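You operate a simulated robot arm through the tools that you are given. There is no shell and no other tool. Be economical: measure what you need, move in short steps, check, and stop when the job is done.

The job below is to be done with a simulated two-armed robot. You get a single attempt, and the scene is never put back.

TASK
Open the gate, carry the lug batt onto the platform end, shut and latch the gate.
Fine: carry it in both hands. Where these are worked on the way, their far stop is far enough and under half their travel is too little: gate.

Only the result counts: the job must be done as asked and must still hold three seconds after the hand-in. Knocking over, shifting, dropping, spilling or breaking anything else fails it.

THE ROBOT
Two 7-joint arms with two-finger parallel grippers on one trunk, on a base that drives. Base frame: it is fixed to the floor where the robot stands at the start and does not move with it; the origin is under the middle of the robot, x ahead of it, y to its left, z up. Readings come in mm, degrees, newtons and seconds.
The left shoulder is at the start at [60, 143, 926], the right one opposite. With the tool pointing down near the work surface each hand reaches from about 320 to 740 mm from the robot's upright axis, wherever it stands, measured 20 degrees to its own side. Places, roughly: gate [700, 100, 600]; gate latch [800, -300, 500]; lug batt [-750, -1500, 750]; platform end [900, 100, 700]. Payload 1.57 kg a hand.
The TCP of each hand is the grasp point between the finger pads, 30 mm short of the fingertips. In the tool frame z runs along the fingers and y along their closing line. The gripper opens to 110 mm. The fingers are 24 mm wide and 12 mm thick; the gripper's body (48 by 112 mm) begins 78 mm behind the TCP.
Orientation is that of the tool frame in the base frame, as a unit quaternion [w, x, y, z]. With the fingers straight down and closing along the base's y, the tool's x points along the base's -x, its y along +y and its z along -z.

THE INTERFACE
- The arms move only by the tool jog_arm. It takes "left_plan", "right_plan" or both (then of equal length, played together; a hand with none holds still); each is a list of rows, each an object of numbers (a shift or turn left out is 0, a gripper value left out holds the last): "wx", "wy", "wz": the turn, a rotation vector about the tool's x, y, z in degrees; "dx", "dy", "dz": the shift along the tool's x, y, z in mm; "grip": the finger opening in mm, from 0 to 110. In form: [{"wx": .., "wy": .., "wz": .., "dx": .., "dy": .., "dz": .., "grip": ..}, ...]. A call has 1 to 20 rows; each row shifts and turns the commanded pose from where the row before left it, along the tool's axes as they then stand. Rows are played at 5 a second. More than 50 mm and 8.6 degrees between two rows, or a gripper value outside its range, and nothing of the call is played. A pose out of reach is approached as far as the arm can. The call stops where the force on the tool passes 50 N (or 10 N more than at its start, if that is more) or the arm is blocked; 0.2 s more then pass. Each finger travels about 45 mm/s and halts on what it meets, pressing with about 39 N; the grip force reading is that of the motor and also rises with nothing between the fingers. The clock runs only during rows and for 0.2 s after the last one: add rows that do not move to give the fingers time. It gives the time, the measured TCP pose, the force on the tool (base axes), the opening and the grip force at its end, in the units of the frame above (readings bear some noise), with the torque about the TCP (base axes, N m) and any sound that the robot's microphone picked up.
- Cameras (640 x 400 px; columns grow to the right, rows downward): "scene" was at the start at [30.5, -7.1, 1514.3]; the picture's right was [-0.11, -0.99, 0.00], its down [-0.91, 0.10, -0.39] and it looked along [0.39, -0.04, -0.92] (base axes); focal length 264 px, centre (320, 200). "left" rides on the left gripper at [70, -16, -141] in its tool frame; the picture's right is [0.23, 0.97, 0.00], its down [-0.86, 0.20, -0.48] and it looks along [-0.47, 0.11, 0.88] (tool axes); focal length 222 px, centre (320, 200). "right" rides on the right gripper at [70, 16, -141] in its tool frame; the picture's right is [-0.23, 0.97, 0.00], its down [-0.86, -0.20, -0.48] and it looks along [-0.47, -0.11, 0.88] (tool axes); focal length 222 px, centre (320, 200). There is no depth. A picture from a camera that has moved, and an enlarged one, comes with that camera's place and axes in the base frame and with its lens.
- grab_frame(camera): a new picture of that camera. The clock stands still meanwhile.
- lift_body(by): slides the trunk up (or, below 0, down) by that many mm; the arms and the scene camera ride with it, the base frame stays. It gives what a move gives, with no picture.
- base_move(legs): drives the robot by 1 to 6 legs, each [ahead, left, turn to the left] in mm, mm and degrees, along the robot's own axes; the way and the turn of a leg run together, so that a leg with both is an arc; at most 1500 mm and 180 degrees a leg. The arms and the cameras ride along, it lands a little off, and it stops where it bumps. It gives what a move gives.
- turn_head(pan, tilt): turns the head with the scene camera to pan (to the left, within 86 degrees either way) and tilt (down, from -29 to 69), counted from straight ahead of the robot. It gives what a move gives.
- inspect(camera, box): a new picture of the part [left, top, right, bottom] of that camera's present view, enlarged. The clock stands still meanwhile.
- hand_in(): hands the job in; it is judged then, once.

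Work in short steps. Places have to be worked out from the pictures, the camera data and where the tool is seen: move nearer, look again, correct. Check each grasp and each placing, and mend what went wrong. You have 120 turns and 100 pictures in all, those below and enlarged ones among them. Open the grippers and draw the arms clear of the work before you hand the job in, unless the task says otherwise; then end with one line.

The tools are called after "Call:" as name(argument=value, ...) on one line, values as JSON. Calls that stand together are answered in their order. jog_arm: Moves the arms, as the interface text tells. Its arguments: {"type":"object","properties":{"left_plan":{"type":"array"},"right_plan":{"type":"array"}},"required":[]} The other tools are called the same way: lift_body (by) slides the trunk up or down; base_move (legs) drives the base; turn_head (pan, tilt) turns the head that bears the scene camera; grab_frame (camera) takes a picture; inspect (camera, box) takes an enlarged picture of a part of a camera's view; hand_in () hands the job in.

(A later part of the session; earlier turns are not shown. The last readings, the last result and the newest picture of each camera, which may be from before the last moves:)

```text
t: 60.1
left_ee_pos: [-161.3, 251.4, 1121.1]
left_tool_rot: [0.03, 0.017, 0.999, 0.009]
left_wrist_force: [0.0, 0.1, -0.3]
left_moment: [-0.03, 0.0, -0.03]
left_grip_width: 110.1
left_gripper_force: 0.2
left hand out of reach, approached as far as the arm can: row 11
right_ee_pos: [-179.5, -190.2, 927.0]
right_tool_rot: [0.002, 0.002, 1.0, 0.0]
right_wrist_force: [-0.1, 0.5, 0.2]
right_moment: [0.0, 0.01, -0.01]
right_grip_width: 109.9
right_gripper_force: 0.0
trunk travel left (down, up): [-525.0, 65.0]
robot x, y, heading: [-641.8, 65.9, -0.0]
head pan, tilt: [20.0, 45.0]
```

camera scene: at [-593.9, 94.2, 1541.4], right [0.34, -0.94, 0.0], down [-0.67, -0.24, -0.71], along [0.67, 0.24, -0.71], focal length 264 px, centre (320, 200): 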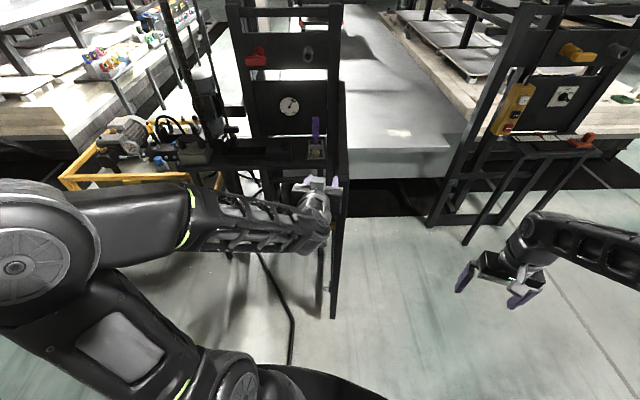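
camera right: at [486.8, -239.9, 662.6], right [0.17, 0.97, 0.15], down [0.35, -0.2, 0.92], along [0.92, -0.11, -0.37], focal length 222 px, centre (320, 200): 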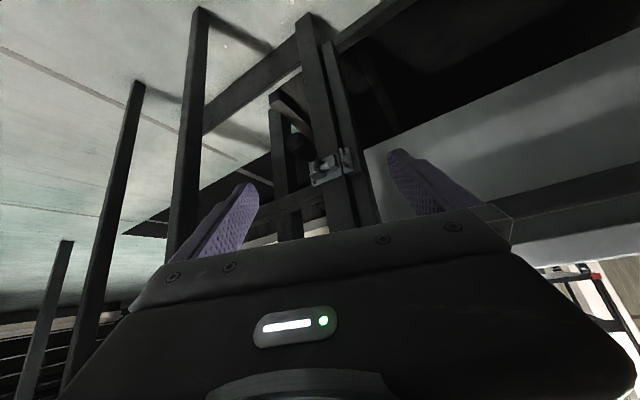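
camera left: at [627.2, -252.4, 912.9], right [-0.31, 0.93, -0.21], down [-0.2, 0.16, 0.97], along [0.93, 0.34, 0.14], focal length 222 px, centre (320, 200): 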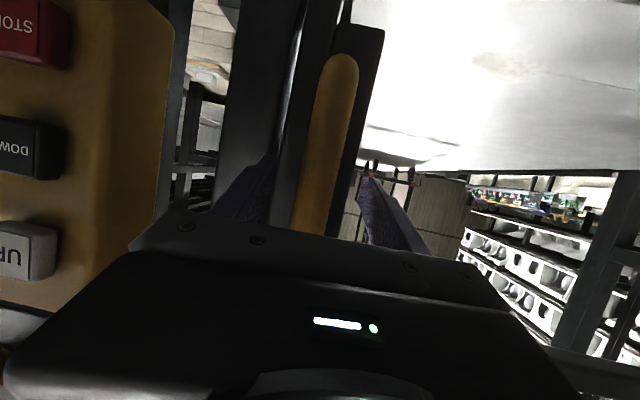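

Now I'll go to the wooden table. Its long side faces a heading of about -157°, so I'll loop round clear of the gate and the valve table, then turn and look.

Call:
base_move(legs=[[150, -300, 0], [556, -500, 0], [0, 0, -157], [150, 500, 0]])

Call:
turn_head(pan=0, tilt=40)

Call:
grab_frame(camera="scene")

```text
t: 75.1
left_ee_pos: [-268.3, -1612.3, 1120.1]
left_tool_rot: [0.014, 0.984, 0.175, -0.03]
left_wrist_force: [-0.1, -0.1, -0.4]
left_moment: [0.01, 0.05, 0.01]
left_grip_width: 109.8
left_gripper_force: 0.2
right_ee_pos: [-417.9, -1195.8, 925.4]
right_tool_rot: [0.0, 0.982, 0.19, -0.001]
right_wrist_force: [-0.1, -0.6, -0.4]
right_moment: [0.04, -0.02, 0.01]
right_grip_width: 110.1
right_gripper_force: 0.1
trunk travel left (down, up): [-525.0, 65.0]
robot x, y, heading: [106.9, -1260.0, -157.9]
head pan, tilt: [20.0, 45.0]
```

```text
t: 76.0
left_ee_pos: [-268.1, -1613.3, 1120.0]
left_tool_rot: [0.014, 0.984, 0.176, -0.028]
left_wrist_force: [-0.4, 0.9, -0.1]
left_moment: [0.02, -0.02, -0.01]
left_grip_width: 110.1
left_gripper_force: 0.0
right_ee_pos: [-417.4, -1196.3, 926.7]
right_tool_rot: [0.0, 0.981, 0.192, -0.001]
right_wrist_force: [1.0, 0.5, -0.4]
right_moment: [0.01, 0.03, -0.02]
right_grip_width: 110.1
right_gripper_force: 0.0
trunk travel left (down, up): [-525.0, 65.0]
robot x, y, heading: [106.9, -1262.9, -158.3]
head pan, tilt: [0.0, 40.0]
```

```text
69 pictures are left
camera scene: at [59.5, -1281.0, 1548.7], right [-0.37, 0.93, 0.0], down [0.6, 0.24, -0.77], along [-0.71, -0.29, -0.64], focal length 264 px, centre (320, 200)
```

scene: 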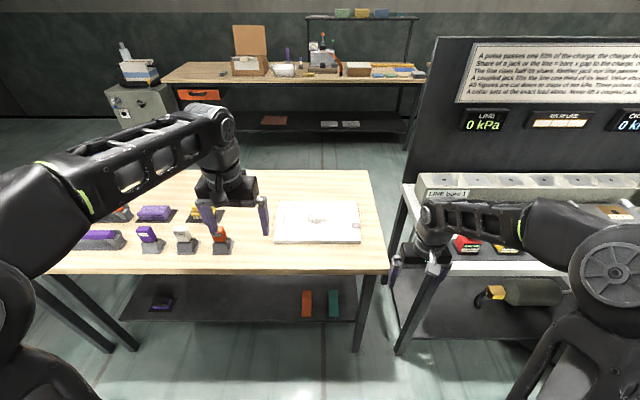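

The batt lies near the table's right end. I'll zoom in on it.

Call:
inspect(camera="scene", box=[230, 170, 410, 280])

```text
3.56 times, centred on (320, 225) of scene
camera zoom: at [59.5, -1281.0, 1548.7], right [-0.37, 0.93, 0.0], down [0.6, 0.24, -0.77], along [-0.71, -0.29, -0.64], focal length 938 px, centre (320, 111)
```

zoom: 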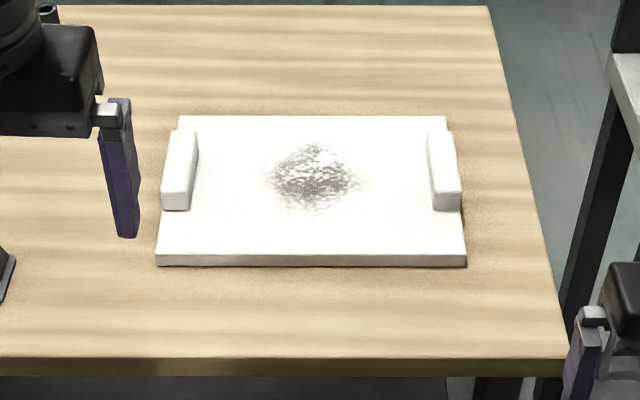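

The batt has two upright end lugs about 307 mm apart and a patch of powder in its middle, so it must stay level. I'll level the left tool, set both hands at lug spacing and height, then drive ahead 200 mm.

Call:
jog_arm(left_plan=[{"wx": 0.9, "wy": 3.7, "wz": -1.5, "dy": -6, "dz": 20}, {"dy": -6, "dz": 20, "dx": -35}, {"dy": -6, "dz": 20, "dx": -35}, {"dz": 20, "dx": -35}, {"dz": 20, "dx": -35}, {"dx": -37}], right_plan=[{"dz": -30, "dy": 20}, {"dz": -30, "dy": 20, "dx": -35}, {"dz": -34, "dy": 20, "dx": -35}, {"dy": 20, "dx": -35}, {"dy": 20, "dx": -35}, {"dy": 18, "dx": -40}])

Call:
base_move(legs=[[200, 15, 0]])

Call:
grab_frame(camera="left")

Call:
grab_frame(camera="right")

Call:
grab_frame(camera="scene")

```text
refused: row 2 steps farther than a row can; nothing moved
```

```text
t: 77.5
left_ee_pos: [-448.6, -1700.7, 1119.0]
left_tool_rot: [0.014, 0.984, 0.176, -0.029]
left_wrist_force: [-0.1, 0.0, 0.8]
left_moment: [-0.03, -0.03, -0.02]
left_grip_width: 110.3
left_gripper_force: 0.1
right_ee_pos: [-598.5, -1284.5, 925.4]
right_tool_rot: [0.0, 0.982, 0.19, 0.001]
right_wrist_force: [0.0, -0.4, 0.1]
right_moment: [0.0, -0.02, -0.01]
right_grip_width: 110.1
right_gripper_force: 0.0
trunk travel left (down, up): [-525.0, 65.0]
robot x, y, heading: [-76.0, -1348.2, -158.3]
head pan, tilt: [0.0, 40.0]
```

```text
67 pictures are left
camera left: at [-382.3, -1654.7, 1256.2], right [0.55, -0.84, 0.0], down [-0.71, -0.46, 0.53], along [-0.44, -0.3, -0.85], focal length 222 px, centre (320, 200)
```

left: 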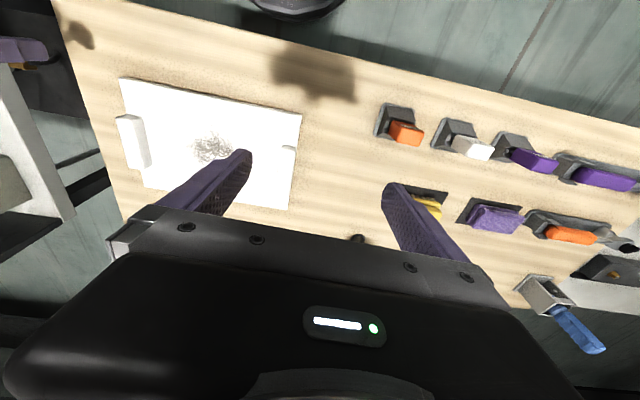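

```text
66 pictures are left
camera right: at [-528.1, -1272.9, 1066.3], right [0.15, -0.99, 0.0], down [-0.87, -0.14, 0.48], along [-0.47, -0.07, -0.88], focal length 222 px, centre (320, 200)
```

right: 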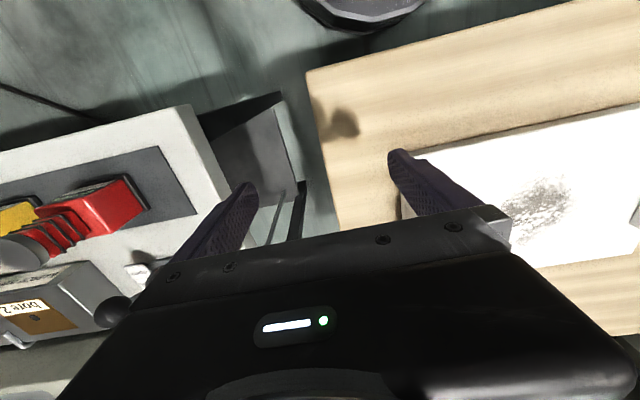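

```text
65 pictures are left
camera scene: at [-121.7, -1369.8, 1548.6], right [-0.37, 0.93, 0.0], down [0.6, 0.24, -0.77], along [-0.71, -0.29, -0.64], focal length 264 px, centre (320, 200)
```

scene: 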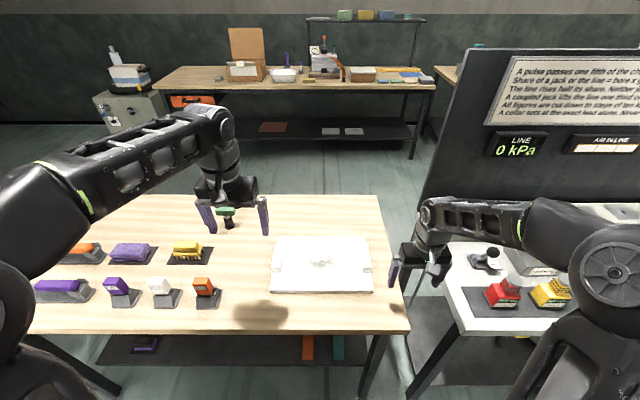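

The row limit refused the arm move, so only the base advanced, which was harmless. I'll inspect the batt from here to refine the lug places.

Call:
inspect(camera="scene", box=[250, 210, 410, 310])

```text
4.00 times, centred on (330, 260) of scene
camera zoom: at [-121.7, -1369.8, 1548.6], right [-0.37, 0.93, 0.0], down [0.6, 0.24, -0.77], along [-0.71, -0.29, -0.64], focal length 1056 px, centre (280, -40)
```

zoom: 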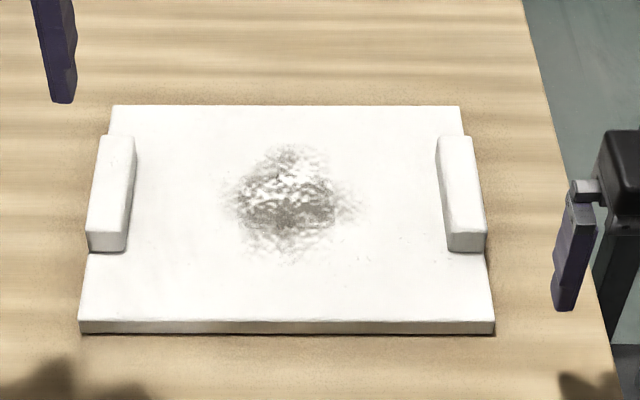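

Triangulating the two scene views puts the lug tops at z of about 905, with lugs near (-537, -1676) and (-632, -1432). I'll move both hands above them at z 1030 and look.

Call:
jog_arm(left_plan=[{"wx": 0.9, "wy": 3.7, "wz": -1.5, "dz": 20}, {"dy": -15, "dz": 20, "dx": -15}, {"dy": -15, "dz": 20, "dx": -15}, {"dy": -15, "dz": 20, "dx": -15}, {"dy": -10, "dz": 10, "dx": -15}, {"dx": -12}], right_plan=[{"dz": -30}, {"dz": -30, "dy": 25, "dx": -10}, {"dz": -35, "dy": 25, "dx": -15}, {"dy": 25, "dx": -20}, {"dy": 25, "dx": -20}, {"dy": 24, "dx": -21}])

Call:
grab_frame(camera="left")

Call:
grab_frame(camera="right")

```text
t: 79.0
left_ee_pos: [-537.0, -1678.6, 1028.1]
left_tool_rot: [0.0, 0.982, 0.189, 0.002]
left_wrist_force: [-0.6, -0.6, -0.3]
left_moment: [0.03, -0.01, 0.01]
left_grip_width: 109.8
left_gripper_force: 0.1
right_ee_pos: [-632.3, -1432.2, 1019.9]
right_tool_rot: [-0.001, 0.982, 0.191, 0.0]
right_wrist_force: [0.0, -0.2, 0.4]
right_moment: [0.02, -0.02, 0.0]
right_grip_width: 110.0
right_gripper_force: 0.1
trunk travel left (down, up): [-525.0, 65.0]
robot x, y, heading: [-69.6, -1347.4, -158.2]
head pan, tilt: [0.0, 40.0]
```

```text
63 pictures are left
camera left: at [-478.8, -1635.2, 1170.6], right [0.57, -0.82, 0.0], down [-0.72, -0.5, 0.48], along [-0.39, -0.27, -0.88], focal length 222 px, centre (320, 200)
```

left: 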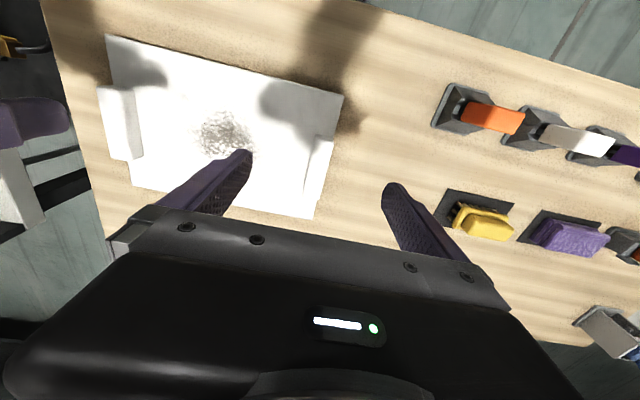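

```text
62 pictures are left
camera right: at [-561.7, -1420.5, 1161.2], right [0.15, -0.99, 0.0], down [-0.87, -0.14, 0.48], along [-0.47, -0.07, -0.88], focal length 222 px, centre (320, 200)
```

right: 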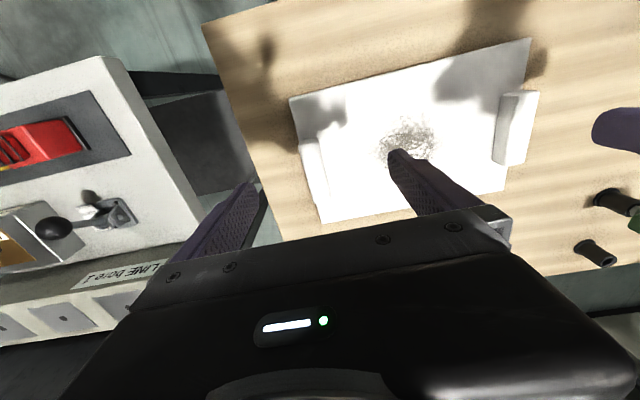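

The combined views give lug tops at z of about 850: left (-572, -1696) and right (-679, -1434). I'll correct laterally, narrow the grips to 70 and descend to TCP z 905.

Call:
jog_arm(left_plan=[{"dx": -20, "dy": 3, "grip": 70}, {"dx": -19}, {"dz": 30}, {"dz": 30}, {"dz": 30}, {"dz": 33}], right_plan=[{"dx": -22, "dy": -15, "grip": 70}, {"dx": -22}, {"dz": 30}, {"dz": 30}, {"dz": 30}, {"dz": 25}])

Call:
grab_frame(camera="left")

Call:
grab_frame(camera="right")

Call:
inspect(camera="scene", box=[230, 190, 420, 310])

```text
t: 80.3
left_ee_pos: [-571.4, -1693.1, 906.6]
left_tool_rot: [0.001, 0.982, 0.189, 0.0]
left_wrist_force: [0.6, 0.2, 0.2]
left_moment: [-0.01, 0.0, 0.01]
left_grip_width: 70.1
left_gripper_force: 0.0
right_ee_pos: [-677.8, -1435.1, 906.2]
right_tool_rot: [0.0, 0.982, 0.19, 0.0]
right_wrist_force: [0.3, 0.6, -0.2]
right_moment: [0.01, -0.01, -0.01]
right_grip_width: 70.0
right_gripper_force: 0.0
trunk travel left (down, up): [-525.0, 65.0]
robot x, y, heading: [-71.2, -1348.2, -157.9]
head pan, tilt: [0.0, 40.0]
```

```text
61 pictures are left
camera left: at [-513.1, -1651.1, 1047.4], right [0.57, -0.82, 0.0], down [-0.72, -0.5, 0.48], along [-0.39, -0.27, -0.88], focal length 222 px, centre (320, 200)
```

left: 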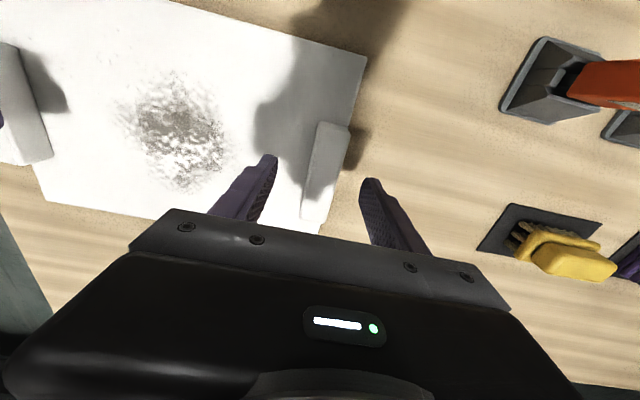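

```text
60 pictures are left
camera right: at [-607.6, -1422.4, 1046.3], right [0.15, -0.99, 0.0], down [-0.87, -0.13, 0.48], along [-0.47, -0.07, -0.88], focal length 222 px, centre (320, 200)
```

right: 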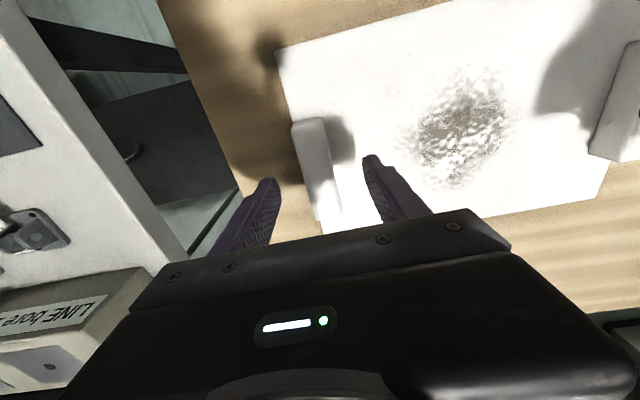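

```text
3.33 times, centred on (325, 250) of scene
camera zoom: at [-121.2, -1369.5, 1548.7], right [-0.37, 0.93, 0.0], down [0.6, 0.24, -0.77], along [-0.71, -0.29, -0.64], focal length 880 px, centre (303, 33)
```

zoom: 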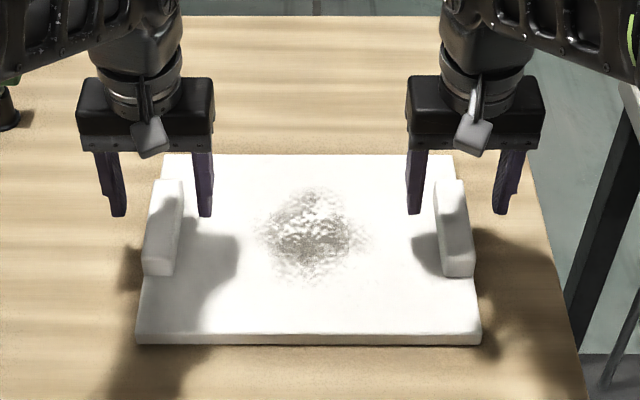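

The hands are aligned over the lugs. I'll descend 30 mm more and look from the scene camera for finger depth.

Call:
jog_arm(left_plan=[{"dz": 15, "dx": -2, "dy": 2}, {"dz": 15}, {}], right_plan=[{"dz": 15, "dy": -3}, {"dz": 15}, {}])

Call:
inspect(camera="scene", box=[250, 210, 400, 305])

Call:
grab_frame(camera="left")

```text
t: 81.2
left_ee_pos: [-572.0, -1695.9, 875.3]
left_tool_rot: [0.0, 0.982, 0.188, 0.001]
left_wrist_force: [-0.3, -0.2, -0.6]
left_moment: [0.02, -0.03, -0.01]
left_grip_width: 70.0
left_gripper_force: 0.0
right_ee_pos: [-678.3, -1431.1, 875.8]
right_tool_rot: [0.001, 0.982, 0.191, -0.001]
right_wrist_force: [-0.2, 0.3, 0.7]
right_moment: [0.03, 0.01, 0.01]
right_grip_width: 70.2
right_gripper_force: 0.0
trunk travel left (down, up): [-525.0, 65.0]
robot x, y, heading: [-74.0, -1348.5, -158.2]
head pan, tilt: [0.0, 40.0]
```

```text
4.21 times, centred on (325, 258) of scene
camera zoom: at [-120.4, -1369.2, 1548.7], right [-0.37, 0.93, 0.0], down [0.6, 0.24, -0.77], along [-0.71, -0.29, -0.64], focal length 1111 px, centre (299, -42)
```

zoom: 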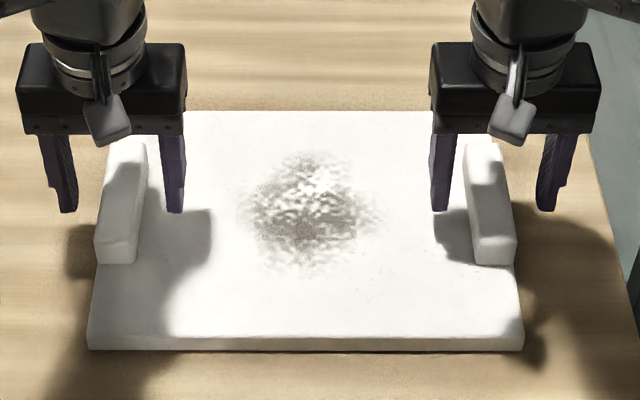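

```text
57 pictures are left
camera left: at [-513.6, -1653.6, 1017.6], right [0.57, -0.82, 0.0], down [-0.72, -0.5, 0.48], along [-0.39, -0.27, -0.88], focal length 222 px, centre (320, 200)
```

left: 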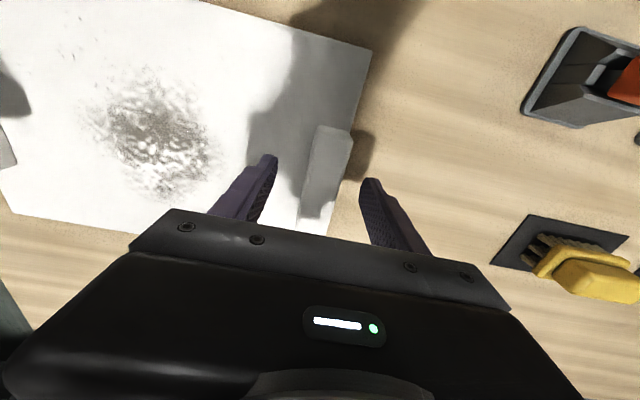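

Still aligned. I'll descend further in small steps, watching for touch force.

Call:
jog_arm(left_plan=[{"dz": 8}, {"dz": 8}, {"dz": 6}, {}], right_plan=[{"dz": 8}, {"dz": 8}, {"dz": 6}, {}])

Call:
inspect(camera="scene", box=[250, 210, 400, 305])

```text
t: 82.2
left_ee_pos: [-570.3, -1696.1, 852.8]
left_tool_rot: [0.0, 0.982, 0.189, 0.002]
left_wrist_force: [0.3, 0.0, 0.3]
left_moment: [0.01, 0.02, 0.02]
left_grip_width: 70.4
left_gripper_force: 0.2
right_ee_pos: [-678.0, -1430.8, 853.5]
right_tool_rot: [0.0, 0.982, 0.191, 0.001]
right_wrist_force: [-0.4, 0.0, 0.4]
right_moment: [-0.03, 0.01, 0.0]
right_grip_width: 70.1
right_gripper_force: 0.1
trunk travel left (down, up): [-525.0, 65.0]
robot x, y, heading: [-72.8, -1348.0, -158.3]
head pan, tilt: [0.0, 40.0]
```

```text
4.21 times, centred on (325, 258) of scene
camera zoom: at [-120.4, -1369.2, 1548.7], right [-0.37, 0.93, 0.0], down [0.6, 0.24, -0.77], along [-0.71, -0.29, -0.64], focal length 1111 px, centre (299, -42)
```

zoom: 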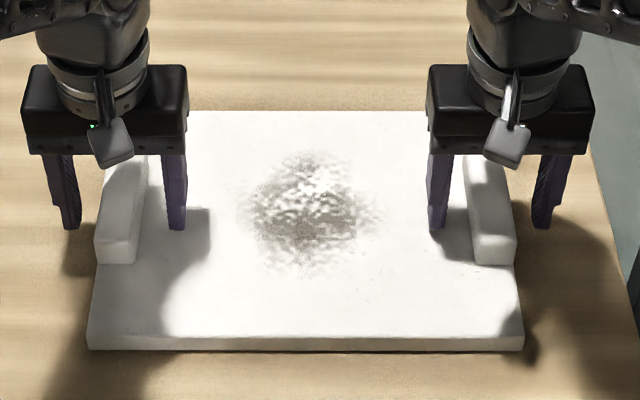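

I'll descend another 10 mm gently, stopping if there is contact.

Call:
jog_arm(left_plan=[{"dz": 5}, {"dz": 5}, {}], right_plan=[{"dz": 5}, {"dz": 5}, {}])

Call:
inspect(camera="right", box=[220, 90, 440, 240])

```text
t: 83.0
left_ee_pos: [-572.0, -1694.8, 849.8]
left_tool_rot: [0.0, 0.982, 0.19, -0.005]
left_wrist_force: [-3.3, -2.2, 28.8]
left_moment: [1.05, 0.19, -0.15]
left_grip_width: 69.2
left_gripper_force: 0.1
right_ee_pos: [-678.1, -1432.5, 851.0]
right_tool_rot: [0.002, 0.982, 0.19, -0.006]
right_wrist_force: [-2.8, -0.2, 34.6]
right_moment: [-1.07, -0.77, 0.28]
right_grip_width: 68.4
right_gripper_force: 0.0
trunk travel left (down, up): [-525.0, 65.0]
robot x, y, heading: [-71.4, -1343.6, -158.1]
head pan, tilt: [0.0, 40.0]
```

```text
2.67 times, centred on (330, 165) of right
camera zoom: at [-606.0, -1419.6, 990.0], right [0.15, -0.99, 0.0], down [-0.86, -0.13, 0.49], along [-0.48, -0.08, -0.87], focal length 592 px, centre (293, 293)
```

zoom: 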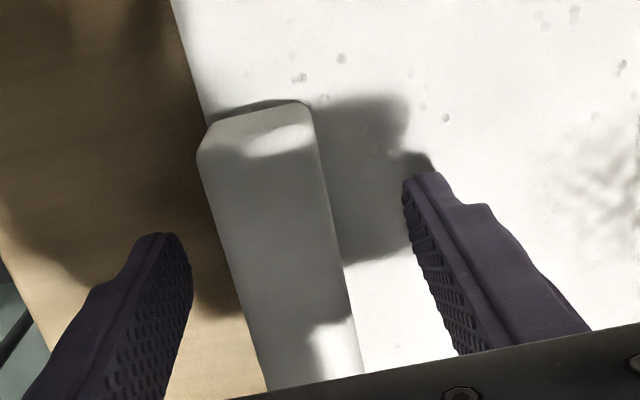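

Fingertips touched the board at z of about 820, straddling the lugs. I'll raise 4 mm and close both grippers.

Call:
jog_arm(left_plan=[{"dz": -13}, {"grip": 45}, {"grip": 45}, {"grip": 0}, {"grip": 0}, {"grip": 0}, {"grip": 0}], right_plan=[{"dz": -13}, {"grip": 45}, {"grip": 45}, {"grip": 0}, {"grip": 0}, {"grip": 0}, {"grip": 0}])

Call:
inspect(camera="scene", box=[250, 210, 400, 305])

```text
t: 84.5
left_ee_pos: [-570.8, -1697.6, 856.0]
left_tool_rot: [0.001, 0.982, 0.19, 0.003]
left_wrist_force: [10.1, -15.0, -0.2]
left_moment: [-0.18, -0.1, 0.04]
left_grip_width: 29.9
left_gripper_force: 38.3
right_ee_pos: [-678.0, -1430.8, 856.7]
right_tool_rot: [-0.002, 0.982, 0.19, 0.0]
right_wrist_force: [-6.1, 13.6, 0.3]
right_moment: [-0.2, -0.85, -0.17]
right_grip_width: 29.9
right_gripper_force: 38.7
trunk travel left (down, up): [-525.0, 65.0]
robot x, y, heading: [-71.9, -1349.3, -158.3]
head pan, tilt: [0.0, 40.0]
```

```text
4.21 times, centred on (325, 258) of scene
camera zoom: at [-120.8, -1369.9, 1548.6], right [-0.37, 0.93, 0.0], down [0.6, 0.24, -0.77], along [-0.71, -0.29, -0.64], focal length 1111 px, centre (299, -42)
```

zoom: 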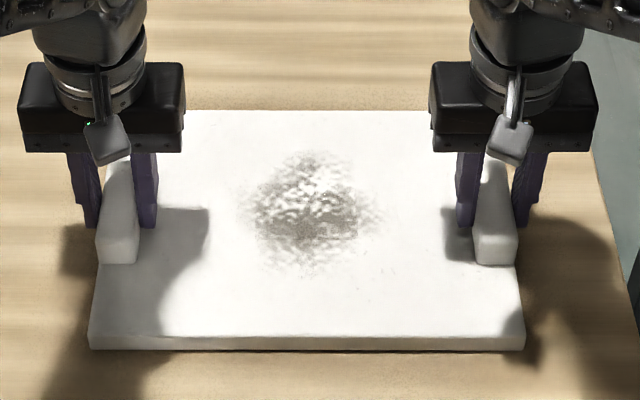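

Both lugs are gripped at 30 mm. I'll relieve the small inward squeeze, then lift straight up with the trunk so both hands rise together.

Call:
jog_arm(left_plan=[{"dy": 1.5}, {}], right_plan=[{"dy": -1.5}, {}])

Call:
lift_body(by=25)

Call:
inspect(camera="scene", box=[250, 210, 400, 305])

```text
t: 85.2
left_ee_pos: [-571.1, -1698.3, 856.0]
left_tool_rot: [0.0, 0.982, 0.189, 0.004]
left_wrist_force: [5.6, -16.3, -0.3]
left_moment: [-0.13, -0.36, 0.25]
left_grip_width: 29.7
left_gripper_force: 38.8
right_ee_pos: [-680.7, -1430.6, 856.1]
right_tool_rot: [-0.001, 0.982, 0.19, 0.0]
right_wrist_force: [-2.8, 15.6, 0.0]
right_moment: [0.27, -0.61, -0.35]
right_grip_width: 29.6
right_gripper_force: 38.6
trunk travel left (down, up): [-525.0, 65.0]
robot x, y, heading: [-73.6, -1346.4, -158.4]
head pan, tilt: [0.0, 40.0]
```

```text
t: 85.9
left_ee_pos: [-571.3, -1699.4, 880.8]
left_tool_rot: [0.0, 0.982, 0.189, 0.002]
left_wrist_force: [6.7, -15.3, -10.7]
left_moment: [-0.43, 0.08, 0.14]
left_grip_width: 29.6
left_gripper_force: 39.0
right_ee_pos: [-679.9, -1429.9, 881.7]
right_tool_rot: [0.0, 0.982, 0.191, 0.0]
right_wrist_force: [-6.8, 14.4, -6.9]
right_moment: [-0.03, -0.47, -0.37]
right_grip_width: 29.8
right_gripper_force: 39.4
trunk travel left (down, up): [-550.0, 40.0]
robot x, y, heading: [-71.0, -1349.8, -158.2]
head pan, tilt: [0.0, 40.0]
```

```text
4.21 times, centred on (325, 258) of scene
camera zoom: at [-122.8, -1370.1, 1573.5], right [-0.37, 0.93, 0.0], down [0.6, 0.24, -0.76], along [-0.71, -0.29, -0.64], focal length 1111 px, centre (299, -42)
```

zoom: 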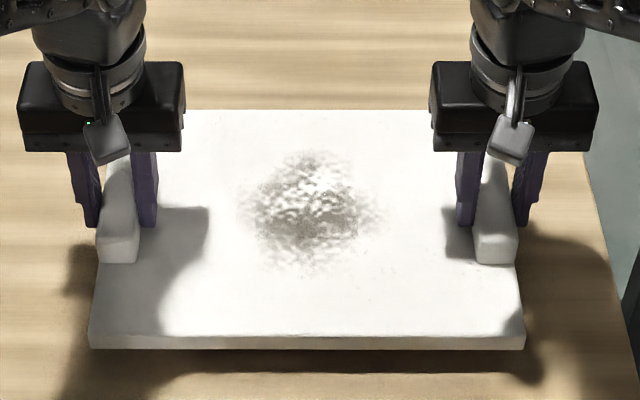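

Lifted cleanly and level, about 9 N per hand. I'll rise further, back off the table, move clear and check before turning.

Call:
lift_body(by=38)

Call:
base_move(legs=[[-290, 0, 0], [0, -260, 0]])

Call:
grab_frame(camera="scene")

```text
t: 86.7
left_ee_pos: [-572.0, -1698.9, 918.7]
left_tool_rot: [0.0, 0.982, 0.189, 0.003]
left_wrist_force: [6.6, -15.1, -10.2]
left_moment: [-0.13, -0.26, 0.04]
left_grip_width: 29.8
left_gripper_force: 39.2
right_ee_pos: [-680.7, -1430.5, 920.3]
right_tool_rot: [0.0, 0.982, 0.191, 0.0]
right_wrist_force: [-7.8, 15.5, -8.9]
right_moment: [0.07, -0.04, -0.31]
right_grip_width: 29.4
right_gripper_force: 38.6
trunk travel left (down, up): [-588.0, 2.0]
robot x, y, heading: [-71.3, -1349.6, -158.0]
head pan, tilt: [0.0, 40.0]
```

```text
t: 90.1
left_ee_pos: [-402.5, -1349.3, 919.6]
left_tool_rot: [0.002, 0.982, 0.188, 0.003]
left_wrist_force: [6.8, -15.3, -11.5]
left_moment: [-0.32, -0.32, 0.05]
left_grip_width: 29.8
left_gripper_force: 38.6
right_ee_pos: [-510.0, -1080.9, 919.3]
right_tool_rot: [0.0, 0.982, 0.19, 0.0]
right_wrist_force: [-8.1, 15.1, -7.6]
right_moment: [-0.16, -0.16, -0.35]
right_grip_width: 29.7
right_gripper_force: 39.2
trunk travel left (down, up): [-588.0, 2.0]
robot x, y, heading: [99.5, -997.0, -158.4]
head pan, tilt: [0.0, 40.0]
```

```text
52 pictures are left
camera scene: at [47.6, -1021.1, 1611.6], right [-0.37, 0.93, 0.0], down [0.6, 0.24, -0.77], along [-0.71, -0.28, -0.64], focal length 264 px, centre (320, 200)
```

scene: 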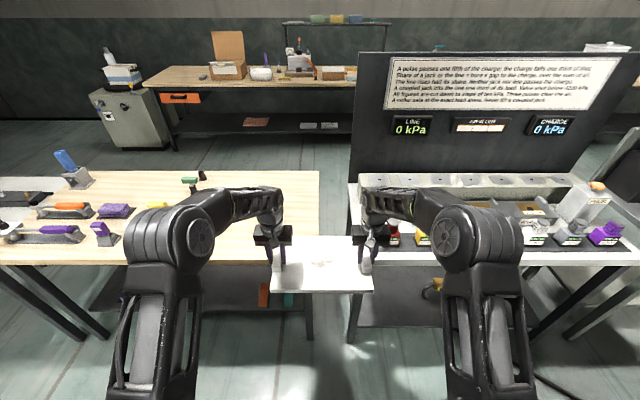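

The batt is held well. I'll turn left to the platform heading of about 14° in three parts.

Call:
base_move(legs=[[0, 0, 60], [0, 0, 60], [0, 0, 52]])

Call:
turn_head(pan=10, tilt=30)

Call:
grab_frame(camera="scene")

```text
t: 98.2
left_ee_pos: [643.3, -725.3, 918.5]
left_tool_rot: [-0.002, -0.117, 0.993, 0.0]
left_wrist_force: [-0.5, -0.8, -10.7]
left_moment: [-0.14, 0.25, 0.14]
left_grip_width: 29.7
left_gripper_force: 38.9
right_ee_pos: [712.5, -1007.7, 919.7]
right_tool_rot: [0.0, -0.119, 0.993, -0.001]
right_wrist_force: [-0.3, 0.1, -8.3]
right_moment: [0.26, -0.01, -0.28]
right_grip_width: 29.7
right_gripper_force: 39.2
trunk travel left (down, up): [-588.0, 2.0]
robot x, y, heading: [97.8, -999.6, 13.7]
head pan, tilt: [0.0, 40.0]
```

```text
t: 98.9
left_ee_pos: [643.5, -726.4, 919.6]
left_tool_rot: [-0.002, -0.117, 0.993, 0.0]
left_wrist_force: [-0.5, -1.6, -10.2]
left_moment: [-0.02, -0.09, 0.2]
left_grip_width: 29.9
left_gripper_force: 38.9
right_ee_pos: [712.6, -1007.8, 919.5]
right_tool_rot: [-0.002, -0.119, 0.993, -0.001]
right_wrist_force: [0.7, 1.7, -9.4]
right_moment: [0.1, 0.34, -0.26]
right_grip_width: 29.9
right_gripper_force: 39.0
trunk travel left (down, up): [-588.0, 2.0]
robot x, y, heading: [99.1, -999.3, 14.0]
head pan, tilt: [10.0, 30.0]
```

```text
51 pictures are left
camera scene: at [157.2, -971.5, 1626.9], right [0.4, -0.92, 0.0], down [-0.46, -0.2, -0.86], along [0.79, 0.35, -0.5], focal length 264 px, centre (320, 200)
```

scene: 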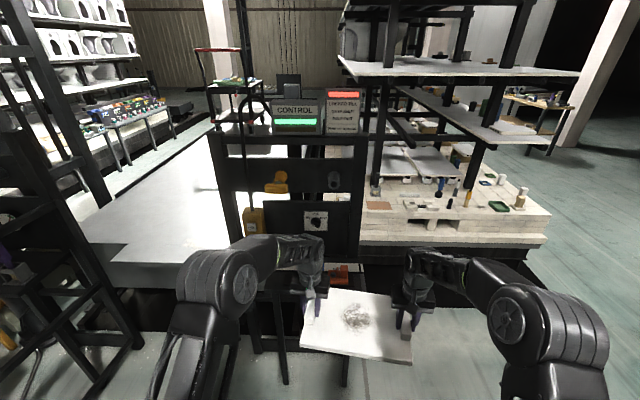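

Carrying well, with side forces near zero. I'll back up, slide left to in front of the opening and look before going ahead.

Call:
base_move(legs=[[-180, 0, 0], [0, 430, 0], [0, 410, 0]])

Call:
turn_head(pan=0, tilt=40)

Call:
grab_frame(camera="scene")

```text
t: 104.7
left_ee_pos: [274.6, 46.0, 919.2]
left_tool_rot: [-0.003, -0.117, 0.993, 0.0]
left_wrist_force: [0.3, -1.4, -10.1]
left_moment: [-0.23, 0.17, 0.08]
left_grip_width: 29.7
left_gripper_force: 38.7
right_ee_pos: [342.3, -237.7, 919.0]
right_tool_rot: [0.0, -0.119, 0.993, 0.0]
right_wrist_force: [0.7, 0.7, -9.3]
right_moment: [0.2, 0.07, -0.36]
right_grip_width: 29.9
right_gripper_force: 39.2
trunk travel left (down, up): [-588.0, 2.0]
robot x, y, heading: [-270.0, -227.7, 13.6]
head pan, tilt: [10.0, 30.0]
```

```text
t: 105.4
left_ee_pos: [274.7, 43.7, 918.6]
left_tool_rot: [-0.002, -0.117, 0.993, 0.001]
left_wrist_force: [-0.2, -1.9, -8.6]
left_moment: [-0.1, -0.01, 0.19]
left_grip_width: 29.9
left_gripper_force: 38.7
right_ee_pos: [342.5, -238.1, 918.5]
right_tool_rot: [-0.002, -0.119, 0.993, -0.001]
right_wrist_force: [0.4, 0.3, -9.3]
right_moment: [0.05, 0.31, -0.23]
right_grip_width: 29.9
right_gripper_force: 39.2
trunk travel left (down, up): [-588.0, 2.0]
robot x, y, heading: [-270.8, -230.5, 13.5]
head pan, tilt: [0.0, 40.0]
```

```text
50 pictures are left
camera scene: at [-212.4, -216.3, 1611.6], right [0.23, -0.97, 0.0], down [-0.63, -0.15, -0.77], along [0.74, 0.18, -0.64], focal length 264 px, centre (320, 200)
```

scene: 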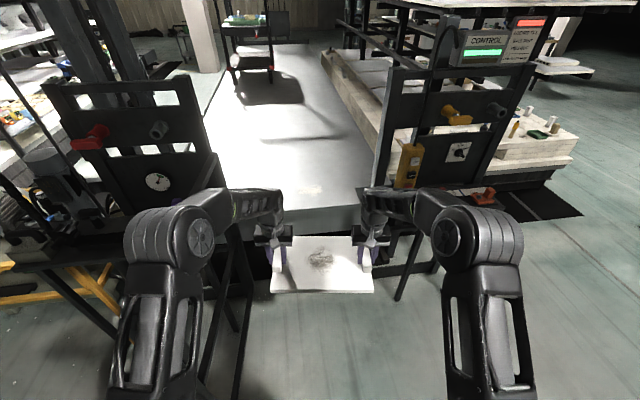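

The platform's right front corner computes to about (865, -175, 690), and the batt bottom is near z 863, so it clears. I'll drive ahead through the opening, drifting slightly left.

Call:
base_move(legs=[[250, 30, 0], [250, 30, 0]])

Call:
grab_frame(camera="scene")

```text
t: 108.7
left_ee_pos: [749.1, 218.8, 918.2]
left_tool_rot: [-0.003, -0.116, 0.993, 0.001]
left_wrist_force: [-0.1, -1.1, -9.6]
left_moment: [-0.18, 0.2, 0.09]
left_grip_width: 29.9
left_gripper_force: 38.9
right_ee_pos: [818.9, -63.2, 919.4]
right_tool_rot: [-0.001, -0.118, 0.993, -0.002]
right_wrist_force: [1.1, 0.7, -9.9]
right_moment: [0.2, 0.17, -0.27]
right_grip_width: 29.6
right_gripper_force: 38.7
trunk travel left (down, up): [-588.0, 2.0]
robot x, y, heading: [204.4, -55.4, 13.4]
head pan, tilt: [0.0, 40.0]
```

```text
49 pictures are left
camera scene: at [263.0, -41.0, 1611.5], right [0.23, -0.97, 0.0], down [-0.63, -0.15, -0.76], along [0.74, 0.18, -0.64], focal length 264 px, centre (320, 200)
```

scene: 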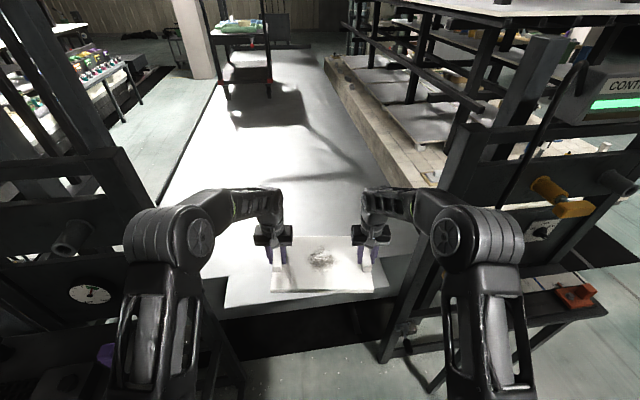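

I'll zoom on the platform end under the batt.

Call:
inspect(camera="scene", box=[200, 210, 460, 370])

```text
2.46 times, centred on (330, 290) of scene
camera zoom: at [263.0, -41.0, 1611.5], right [0.23, -0.97, 0.0], down [-0.63, -0.15, -0.76], along [0.74, 0.18, -0.64], focal length 650 px, centre (295, -22)
```

zoom: 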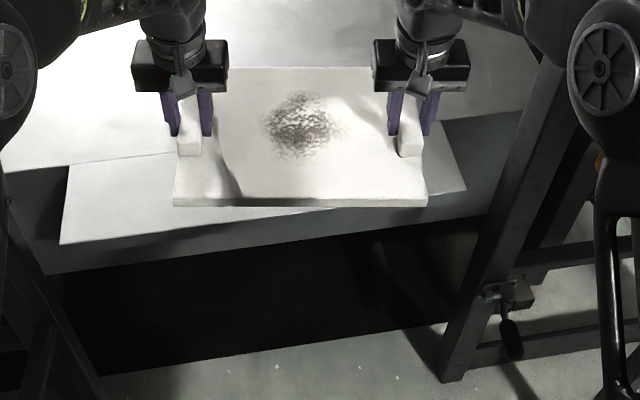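

The platform end shows a lighter plate and a grey border. I'll check it from the wrist cameras to understand levels.

Call:
grab_frame(camera="right")

Call:
grab_frame(camera="left")

```text
47 pictures are left
camera right: at [746.1, -62.6, 1059.4], right [-0.01, 1.0, 0.0], down [0.88, 0.01, 0.48], along [0.48, 0.0, -0.88], focal length 222 px, centre (320, 200)
```

right: 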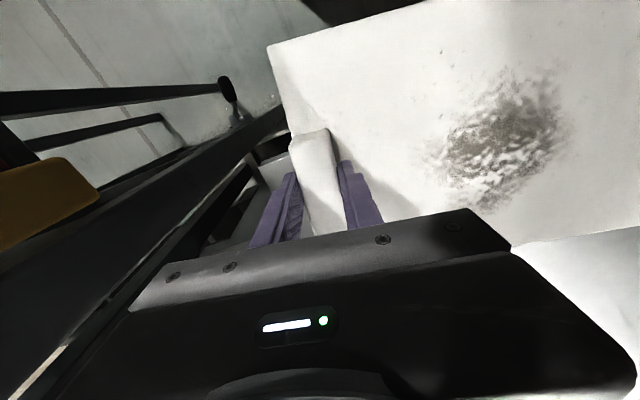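

```text
46 pictures are left
camera left: at [685.9, 188.2, 1060.4], right [-0.45, 0.9, 0.0], down [0.79, 0.39, 0.47], along [0.42, 0.21, -0.88], focal length 222 px, centre (320, 200)
```

left: 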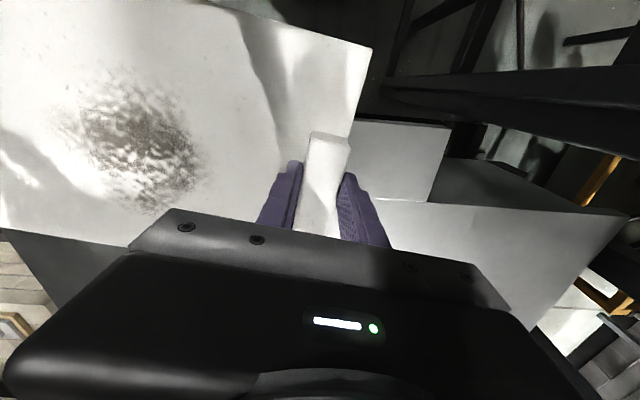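

I'll zoom into the plate/deck junction on the left side to see whether the plate is flush, stepped or sloped.

Call:
inspect(camera="scene", box=[196, 250, 296, 330])

Call:
inspect(camera="left", box=[330, 90, 640, 290])

```text
5.00 times, centred on (246, 290) of scene
camera zoom: at [263.0, -41.0, 1611.5], right [0.23, -0.97, 0.0], down [-0.63, -0.15, -0.76], along [0.74, 0.18, -0.64], focal length 1320 px, centre (690, -250)
```

zoom: 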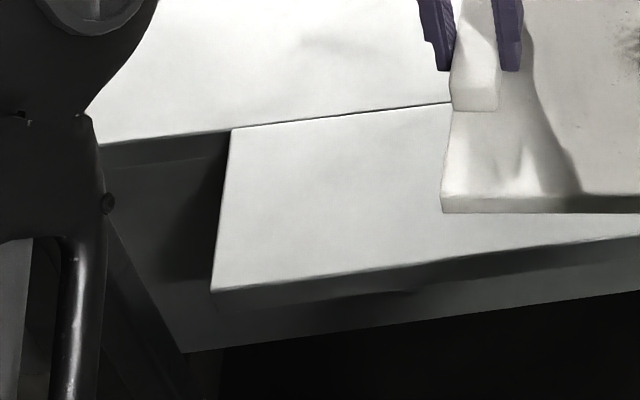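

```text
2.00 times, centred on (485, 190) of left
camera zoom: at [685.9, 188.2, 1060.4], right [-0.45, 0.9, 0.0], down [0.79, 0.39, 0.47], along [0.42, 0.21, -0.88], focal length 444 px, centre (-10, 220)
```

zoom: 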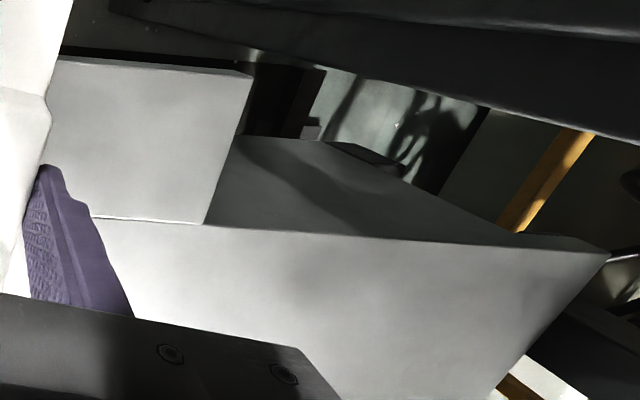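

There's an end plate projecting from the deck, with its top about flush with the deck near z 690; the platform axis is about 21°. I'll rotate to 21° and shift so the batt will centre at about (905, 142).

Call:
base_move(legs=[[0, 0, 7.6], [60, -61, 0]])

Call:
jog_arm(left_plan=[{"dx": -12}, {"dx": -20}, {"dx": -20}, {"dx": -12}, {"dx": -6}, {}], right_plan=[{"dx": -12}, {"dx": -20}, {"dx": -20}, {"dx": -12}, {"dx": -6}, {}])

Call:
inspect(camera="scene", box=[200, 190, 460, 350])

```text
t: 110.4
left_ee_pos: [785.5, 252.7, 918.0]
left_tool_rot: [-0.003, -0.181, 0.983, 0.002]
left_wrist_force: [1.1, -1.3, -10.3]
left_moment: [-0.16, 0.13, 0.26]
left_grip_width: 29.9
left_gripper_force: 38.7
right_ee_pos: [891.5, -18.2, 918.1]
right_tool_rot: [-0.001, -0.183, 0.983, -0.001]
right_wrist_force: [-0.2, 0.5, -8.6]
right_moment: [0.3, 0.23, -0.12]
right_grip_width: 30.0
right_gripper_force: 38.5
trunk travel left (down, up): [-588.0, 2.0]
robot x, y, heading: [280.6, -90.4, 21.0]
head pan, tilt: [0.0, 40.0]
```

```text
t: 111.8
left_ee_pos: [850.3, 278.4, 918.2]
left_tool_rot: [-0.004, -0.182, 0.983, 0.0]
left_wrist_force: [0.5, 0.4, -8.1]
left_moment: [-0.75, 0.56, 0.24]
left_grip_width: 29.8
left_gripper_force: 38.6
right_ee_pos: [955.6, 8.8, 918.1]
right_tool_rot: [-0.001, -0.183, 0.983, -0.001]
right_wrist_force: [-0.1, -2.2, -11.7]
right_moment: [0.31, -0.49, 0.0]
right_grip_width: 29.7
right_gripper_force: 39.0
trunk travel left (down, up): [-588.0, 2.0]
robot x, y, heading: [283.2, -88.6, 21.1]
head pan, tilt: [0.0, 40.0]
```

```text
2.46 times, centred on (330, 270) of scene
camera zoom: at [337.1, -69.6, 1611.6], right [0.36, -0.93, 0.0], down [-0.6, -0.23, -0.77], along [0.71, 0.27, -0.64], focal length 650 px, centre (295, 28)
```

zoom: 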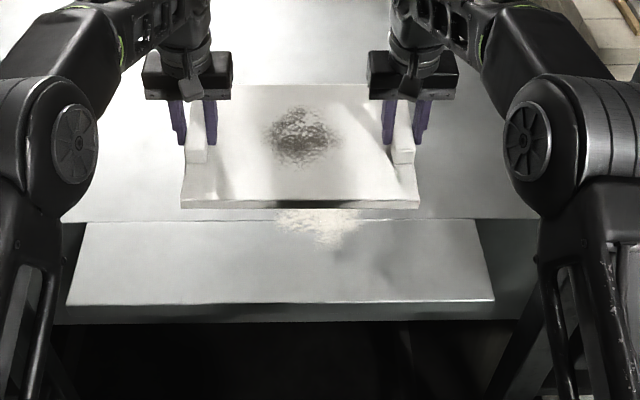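

Well aligned; the deck edge is about under the batt's centre. I'll move 30 mm further onto the deck and 10 mm right so its weight rests on the deck proper, then lower the trunk most of the way.

Call:
jog_arm(left_plan=[{"dx": -10, "dy": -5}, {"dx": -10, "dy": -5}, {"dx": -10}, {}], right_plan=[{"dx": -10, "dy": -5}, {"dx": -10, "dy": -5}, {"dx": -10}, {}])

Call:
lift_body(by=-130)

Call:
inspect(camera="scene", box=[200, 190, 460, 350])

```text
t: 112.8
left_ee_pos: [880.8, 279.0, 918.3]
left_tool_rot: [-0.003, -0.181, 0.983, 0.001]
left_wrist_force: [0.3, 1.2, -7.5]
left_moment: [-0.29, -0.12, 0.17]
left_grip_width: 30.1
left_gripper_force: 39.9
right_ee_pos: [987.2, 9.0, 919.0]
right_tool_rot: [-0.001, -0.183, 0.983, 0.0]
right_wrist_force: [0.6, -1.4, -12.2]
right_moment: [-0.25, 0.16, -0.14]
right_grip_width: 29.7
right_gripper_force: 38.8
trunk travel left (down, up): [-588.0, 2.0]
robot x, y, heading: [281.1, -88.9, 20.8]
head pan, tilt: [0.0, 40.0]
```

```text
t: 114.4
left_ee_pos: [881.8, 280.1, 788.1]
left_tool_rot: [-0.003, -0.183, 0.983, 0.002]
left_wrist_force: [1.0, 3.0, -8.5]
left_moment: [-0.17, -0.36, 0.42]
left_grip_width: 29.7
left_gripper_force: 39.0
right_ee_pos: [988.4, 8.9, 788.5]
right_tool_rot: [0.0, -0.183, 0.983, -0.001]
right_wrist_force: [-0.2, -2.6, -10.4]
right_moment: [-0.1, 0.52, 0.02]
right_grip_width: 29.9
right_gripper_force: 39.1
trunk travel left (down, up): [-458.0, 132.0]
robot x, y, heading: [279.1, -90.4, 21.0]
head pan, tilt: [0.0, 40.0]
```

```text
2.46 times, centred on (330, 270) of scene
camera zoom: at [336.9, -69.6, 1481.7], right [0.36, -0.93, 0.0], down [-0.6, -0.23, -0.77], along [0.71, 0.27, -0.64], focal length 650 px, centre (295, 28)
```

zoom: 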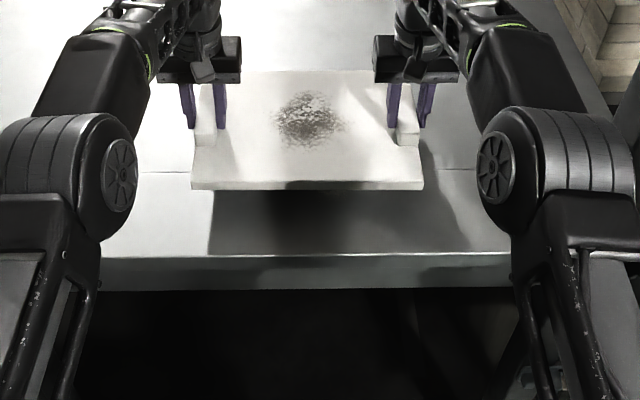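

Still above the deck with a shadow gap. I'll lower in small steps, watching the vertical force.

Call:
lift_body(by=-25)

Call:
inspect(camera="scene", box=[200, 190, 460, 350])

```text
t: 115.1
left_ee_pos: [882.2, 280.2, 762.8]
left_tool_rot: [-0.003, -0.182, 0.983, 0.0]
left_wrist_force: [0.2, 3.1, -8.0]
left_moment: [-0.25, -0.29, 0.42]
left_grip_width: 29.8
left_gripper_force: 38.6
right_ee_pos: [988.1, 9.0, 763.8]
right_tool_rot: [0.0, -0.183, 0.983, -0.001]
right_wrist_force: [-0.1, -2.6, -10.3]
right_moment: [-0.12, 0.4, 0.03]
right_grip_width: 29.7
right_gripper_force: 38.7
trunk travel left (down, up): [-433.0, 157.0]
robot x, y, heading: [282.7, -88.8, 21.1]
head pan, tilt: [0.0, 40.0]
```

```text
2.46 times, centred on (330, 270) of scene
camera zoom: at [336.8, -69.7, 1456.6], right [0.36, -0.93, 0.0], down [-0.6, -0.23, -0.77], along [0.71, 0.27, -0.64], focal length 650 px, centre (295, 28)
```

zoom: 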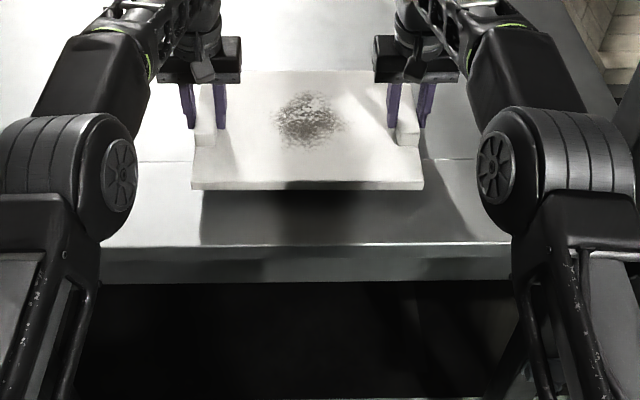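

About 15 mm to go by estimate, so I'll lower 10, then in fives.

Call:
lift_body(by=-10)

Call:
lift_body(by=-5)

Call:
lift_body(by=-4)

```text
t: 115.7
left_ee_pos: [881.5, 278.8, 752.5]
left_tool_rot: [-0.003, -0.181, 0.984, 0.001]
left_wrist_force: [0.2, 4.3, -7.7]
left_moment: [-0.36, -0.25, 0.37]
left_grip_width: 29.7
left_gripper_force: 38.9
right_ee_pos: [986.1, 9.3, 754.0]
right_tool_rot: [0.0, -0.183, 0.983, -0.001]
right_wrist_force: [-0.4, -3.6, -9.9]
right_moment: [-0.17, 0.33, 0.05]
right_grip_width: 30.0
right_gripper_force: 38.8
trunk travel left (down, up): [-423.0, 167.0]
robot x, y, heading: [285.8, -88.0, 20.9]
head pan, tilt: [0.0, 40.0]
```

```text
t: 116.2
left_ee_pos: [881.3, 281.0, 748.8]
left_tool_rot: [-0.004, -0.181, 0.983, 0.001]
left_wrist_force: [-0.3, 2.3, -7.8]
left_moment: [-0.31, -0.19, 0.34]
left_grip_width: 29.8
left_gripper_force: 39.1
right_ee_pos: [986.8, 9.0, 748.2]
right_tool_rot: [0.0, -0.182, 0.983, -0.001]
right_wrist_force: [-0.1, -3.2, -9.8]
right_moment: [-0.2, 0.26, -0.01]
right_grip_width: 29.8
right_gripper_force: 39.0
trunk travel left (down, up): [-418.0, 172.0]
robot x, y, heading: [283.8, -90.9, 21.0]
head pan, tilt: [0.0, 40.0]
```

```text
t: 116.7
left_ee_pos: [881.6, 279.7, 742.9]
left_tool_rot: [-0.003, -0.181, 0.983, 0.001]
left_wrist_force: [-0.7, 4.4, -7.0]
left_moment: [-0.39, -0.11, 0.34]
left_grip_width: 29.7
left_gripper_force: 38.8
right_ee_pos: [986.7, 8.8, 745.5]
right_tool_rot: [-0.001, -0.184, 0.983, -0.001]
right_wrist_force: [0.6, -3.8, -11.2]
right_moment: [-0.13, 0.22, -0.05]
right_grip_width: 29.6
right_gripper_force: 38.8
trunk travel left (down, up): [-414.0, 176.0]
robot x, y, heading: [279.2, -89.9, 20.8]
head pan, tilt: [0.0, 40.0]
```

No contact yet, so I'll look at the gap.

Call:
inspect(camera="scene", box=[260, 220, 400, 310])

```text
4.44 times, centred on (330, 265) of scene
camera zoom: at [336.9, -69.6, 1437.6], right [0.36, -0.93, 0.0], down [-0.6, -0.23, -0.77], along [0.71, 0.27, -0.64], focal length 1173 px, centre (276, -89)
```

zoom: 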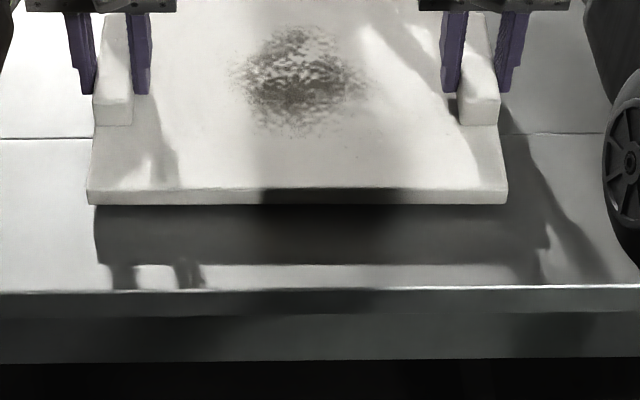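

A shadow gap remains, so I'll continue down.

Call:
lift_body(by=-12)

Call:
inspect(camera="scene", box=[260, 220, 400, 310])

```text
t: 117.3
left_ee_pos: [881.6, 279.7, 735.4]
left_tool_rot: [-0.001, -0.182, 0.983, 0.0]
left_wrist_force: [3.3, 5.0, 8.5]
left_moment: [-0.63, 1.0, 0.19]
left_grip_width: 29.7
left_gripper_force: 38.6
right_ee_pos: [987.5, 8.7, 735.8]
right_tool_rot: [0.002, -0.183, 0.983, -0.001]
right_wrist_force: [5.9, -2.5, 2.5]
right_moment: [-0.46, 1.13, 0.02]
right_grip_width: 29.9
right_gripper_force: 39.5
trunk travel left (down, up): [-402.0, 188.0]
robot x, y, heading: [281.5, -86.6, 20.9]
head pan, tilt: [0.0, 40.0]
```

```text
4.44 times, centred on (330, 265) of scene
camera zoom: at [335.4, -70.3, 1426.1], right [0.36, -0.93, 0.0], down [-0.6, -0.23, -0.77], along [0.71, 0.28, -0.64], focal length 1173 px, centre (276, -89)
```

zoom: 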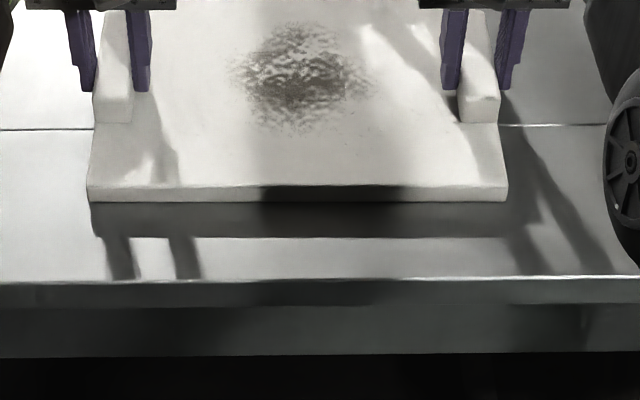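

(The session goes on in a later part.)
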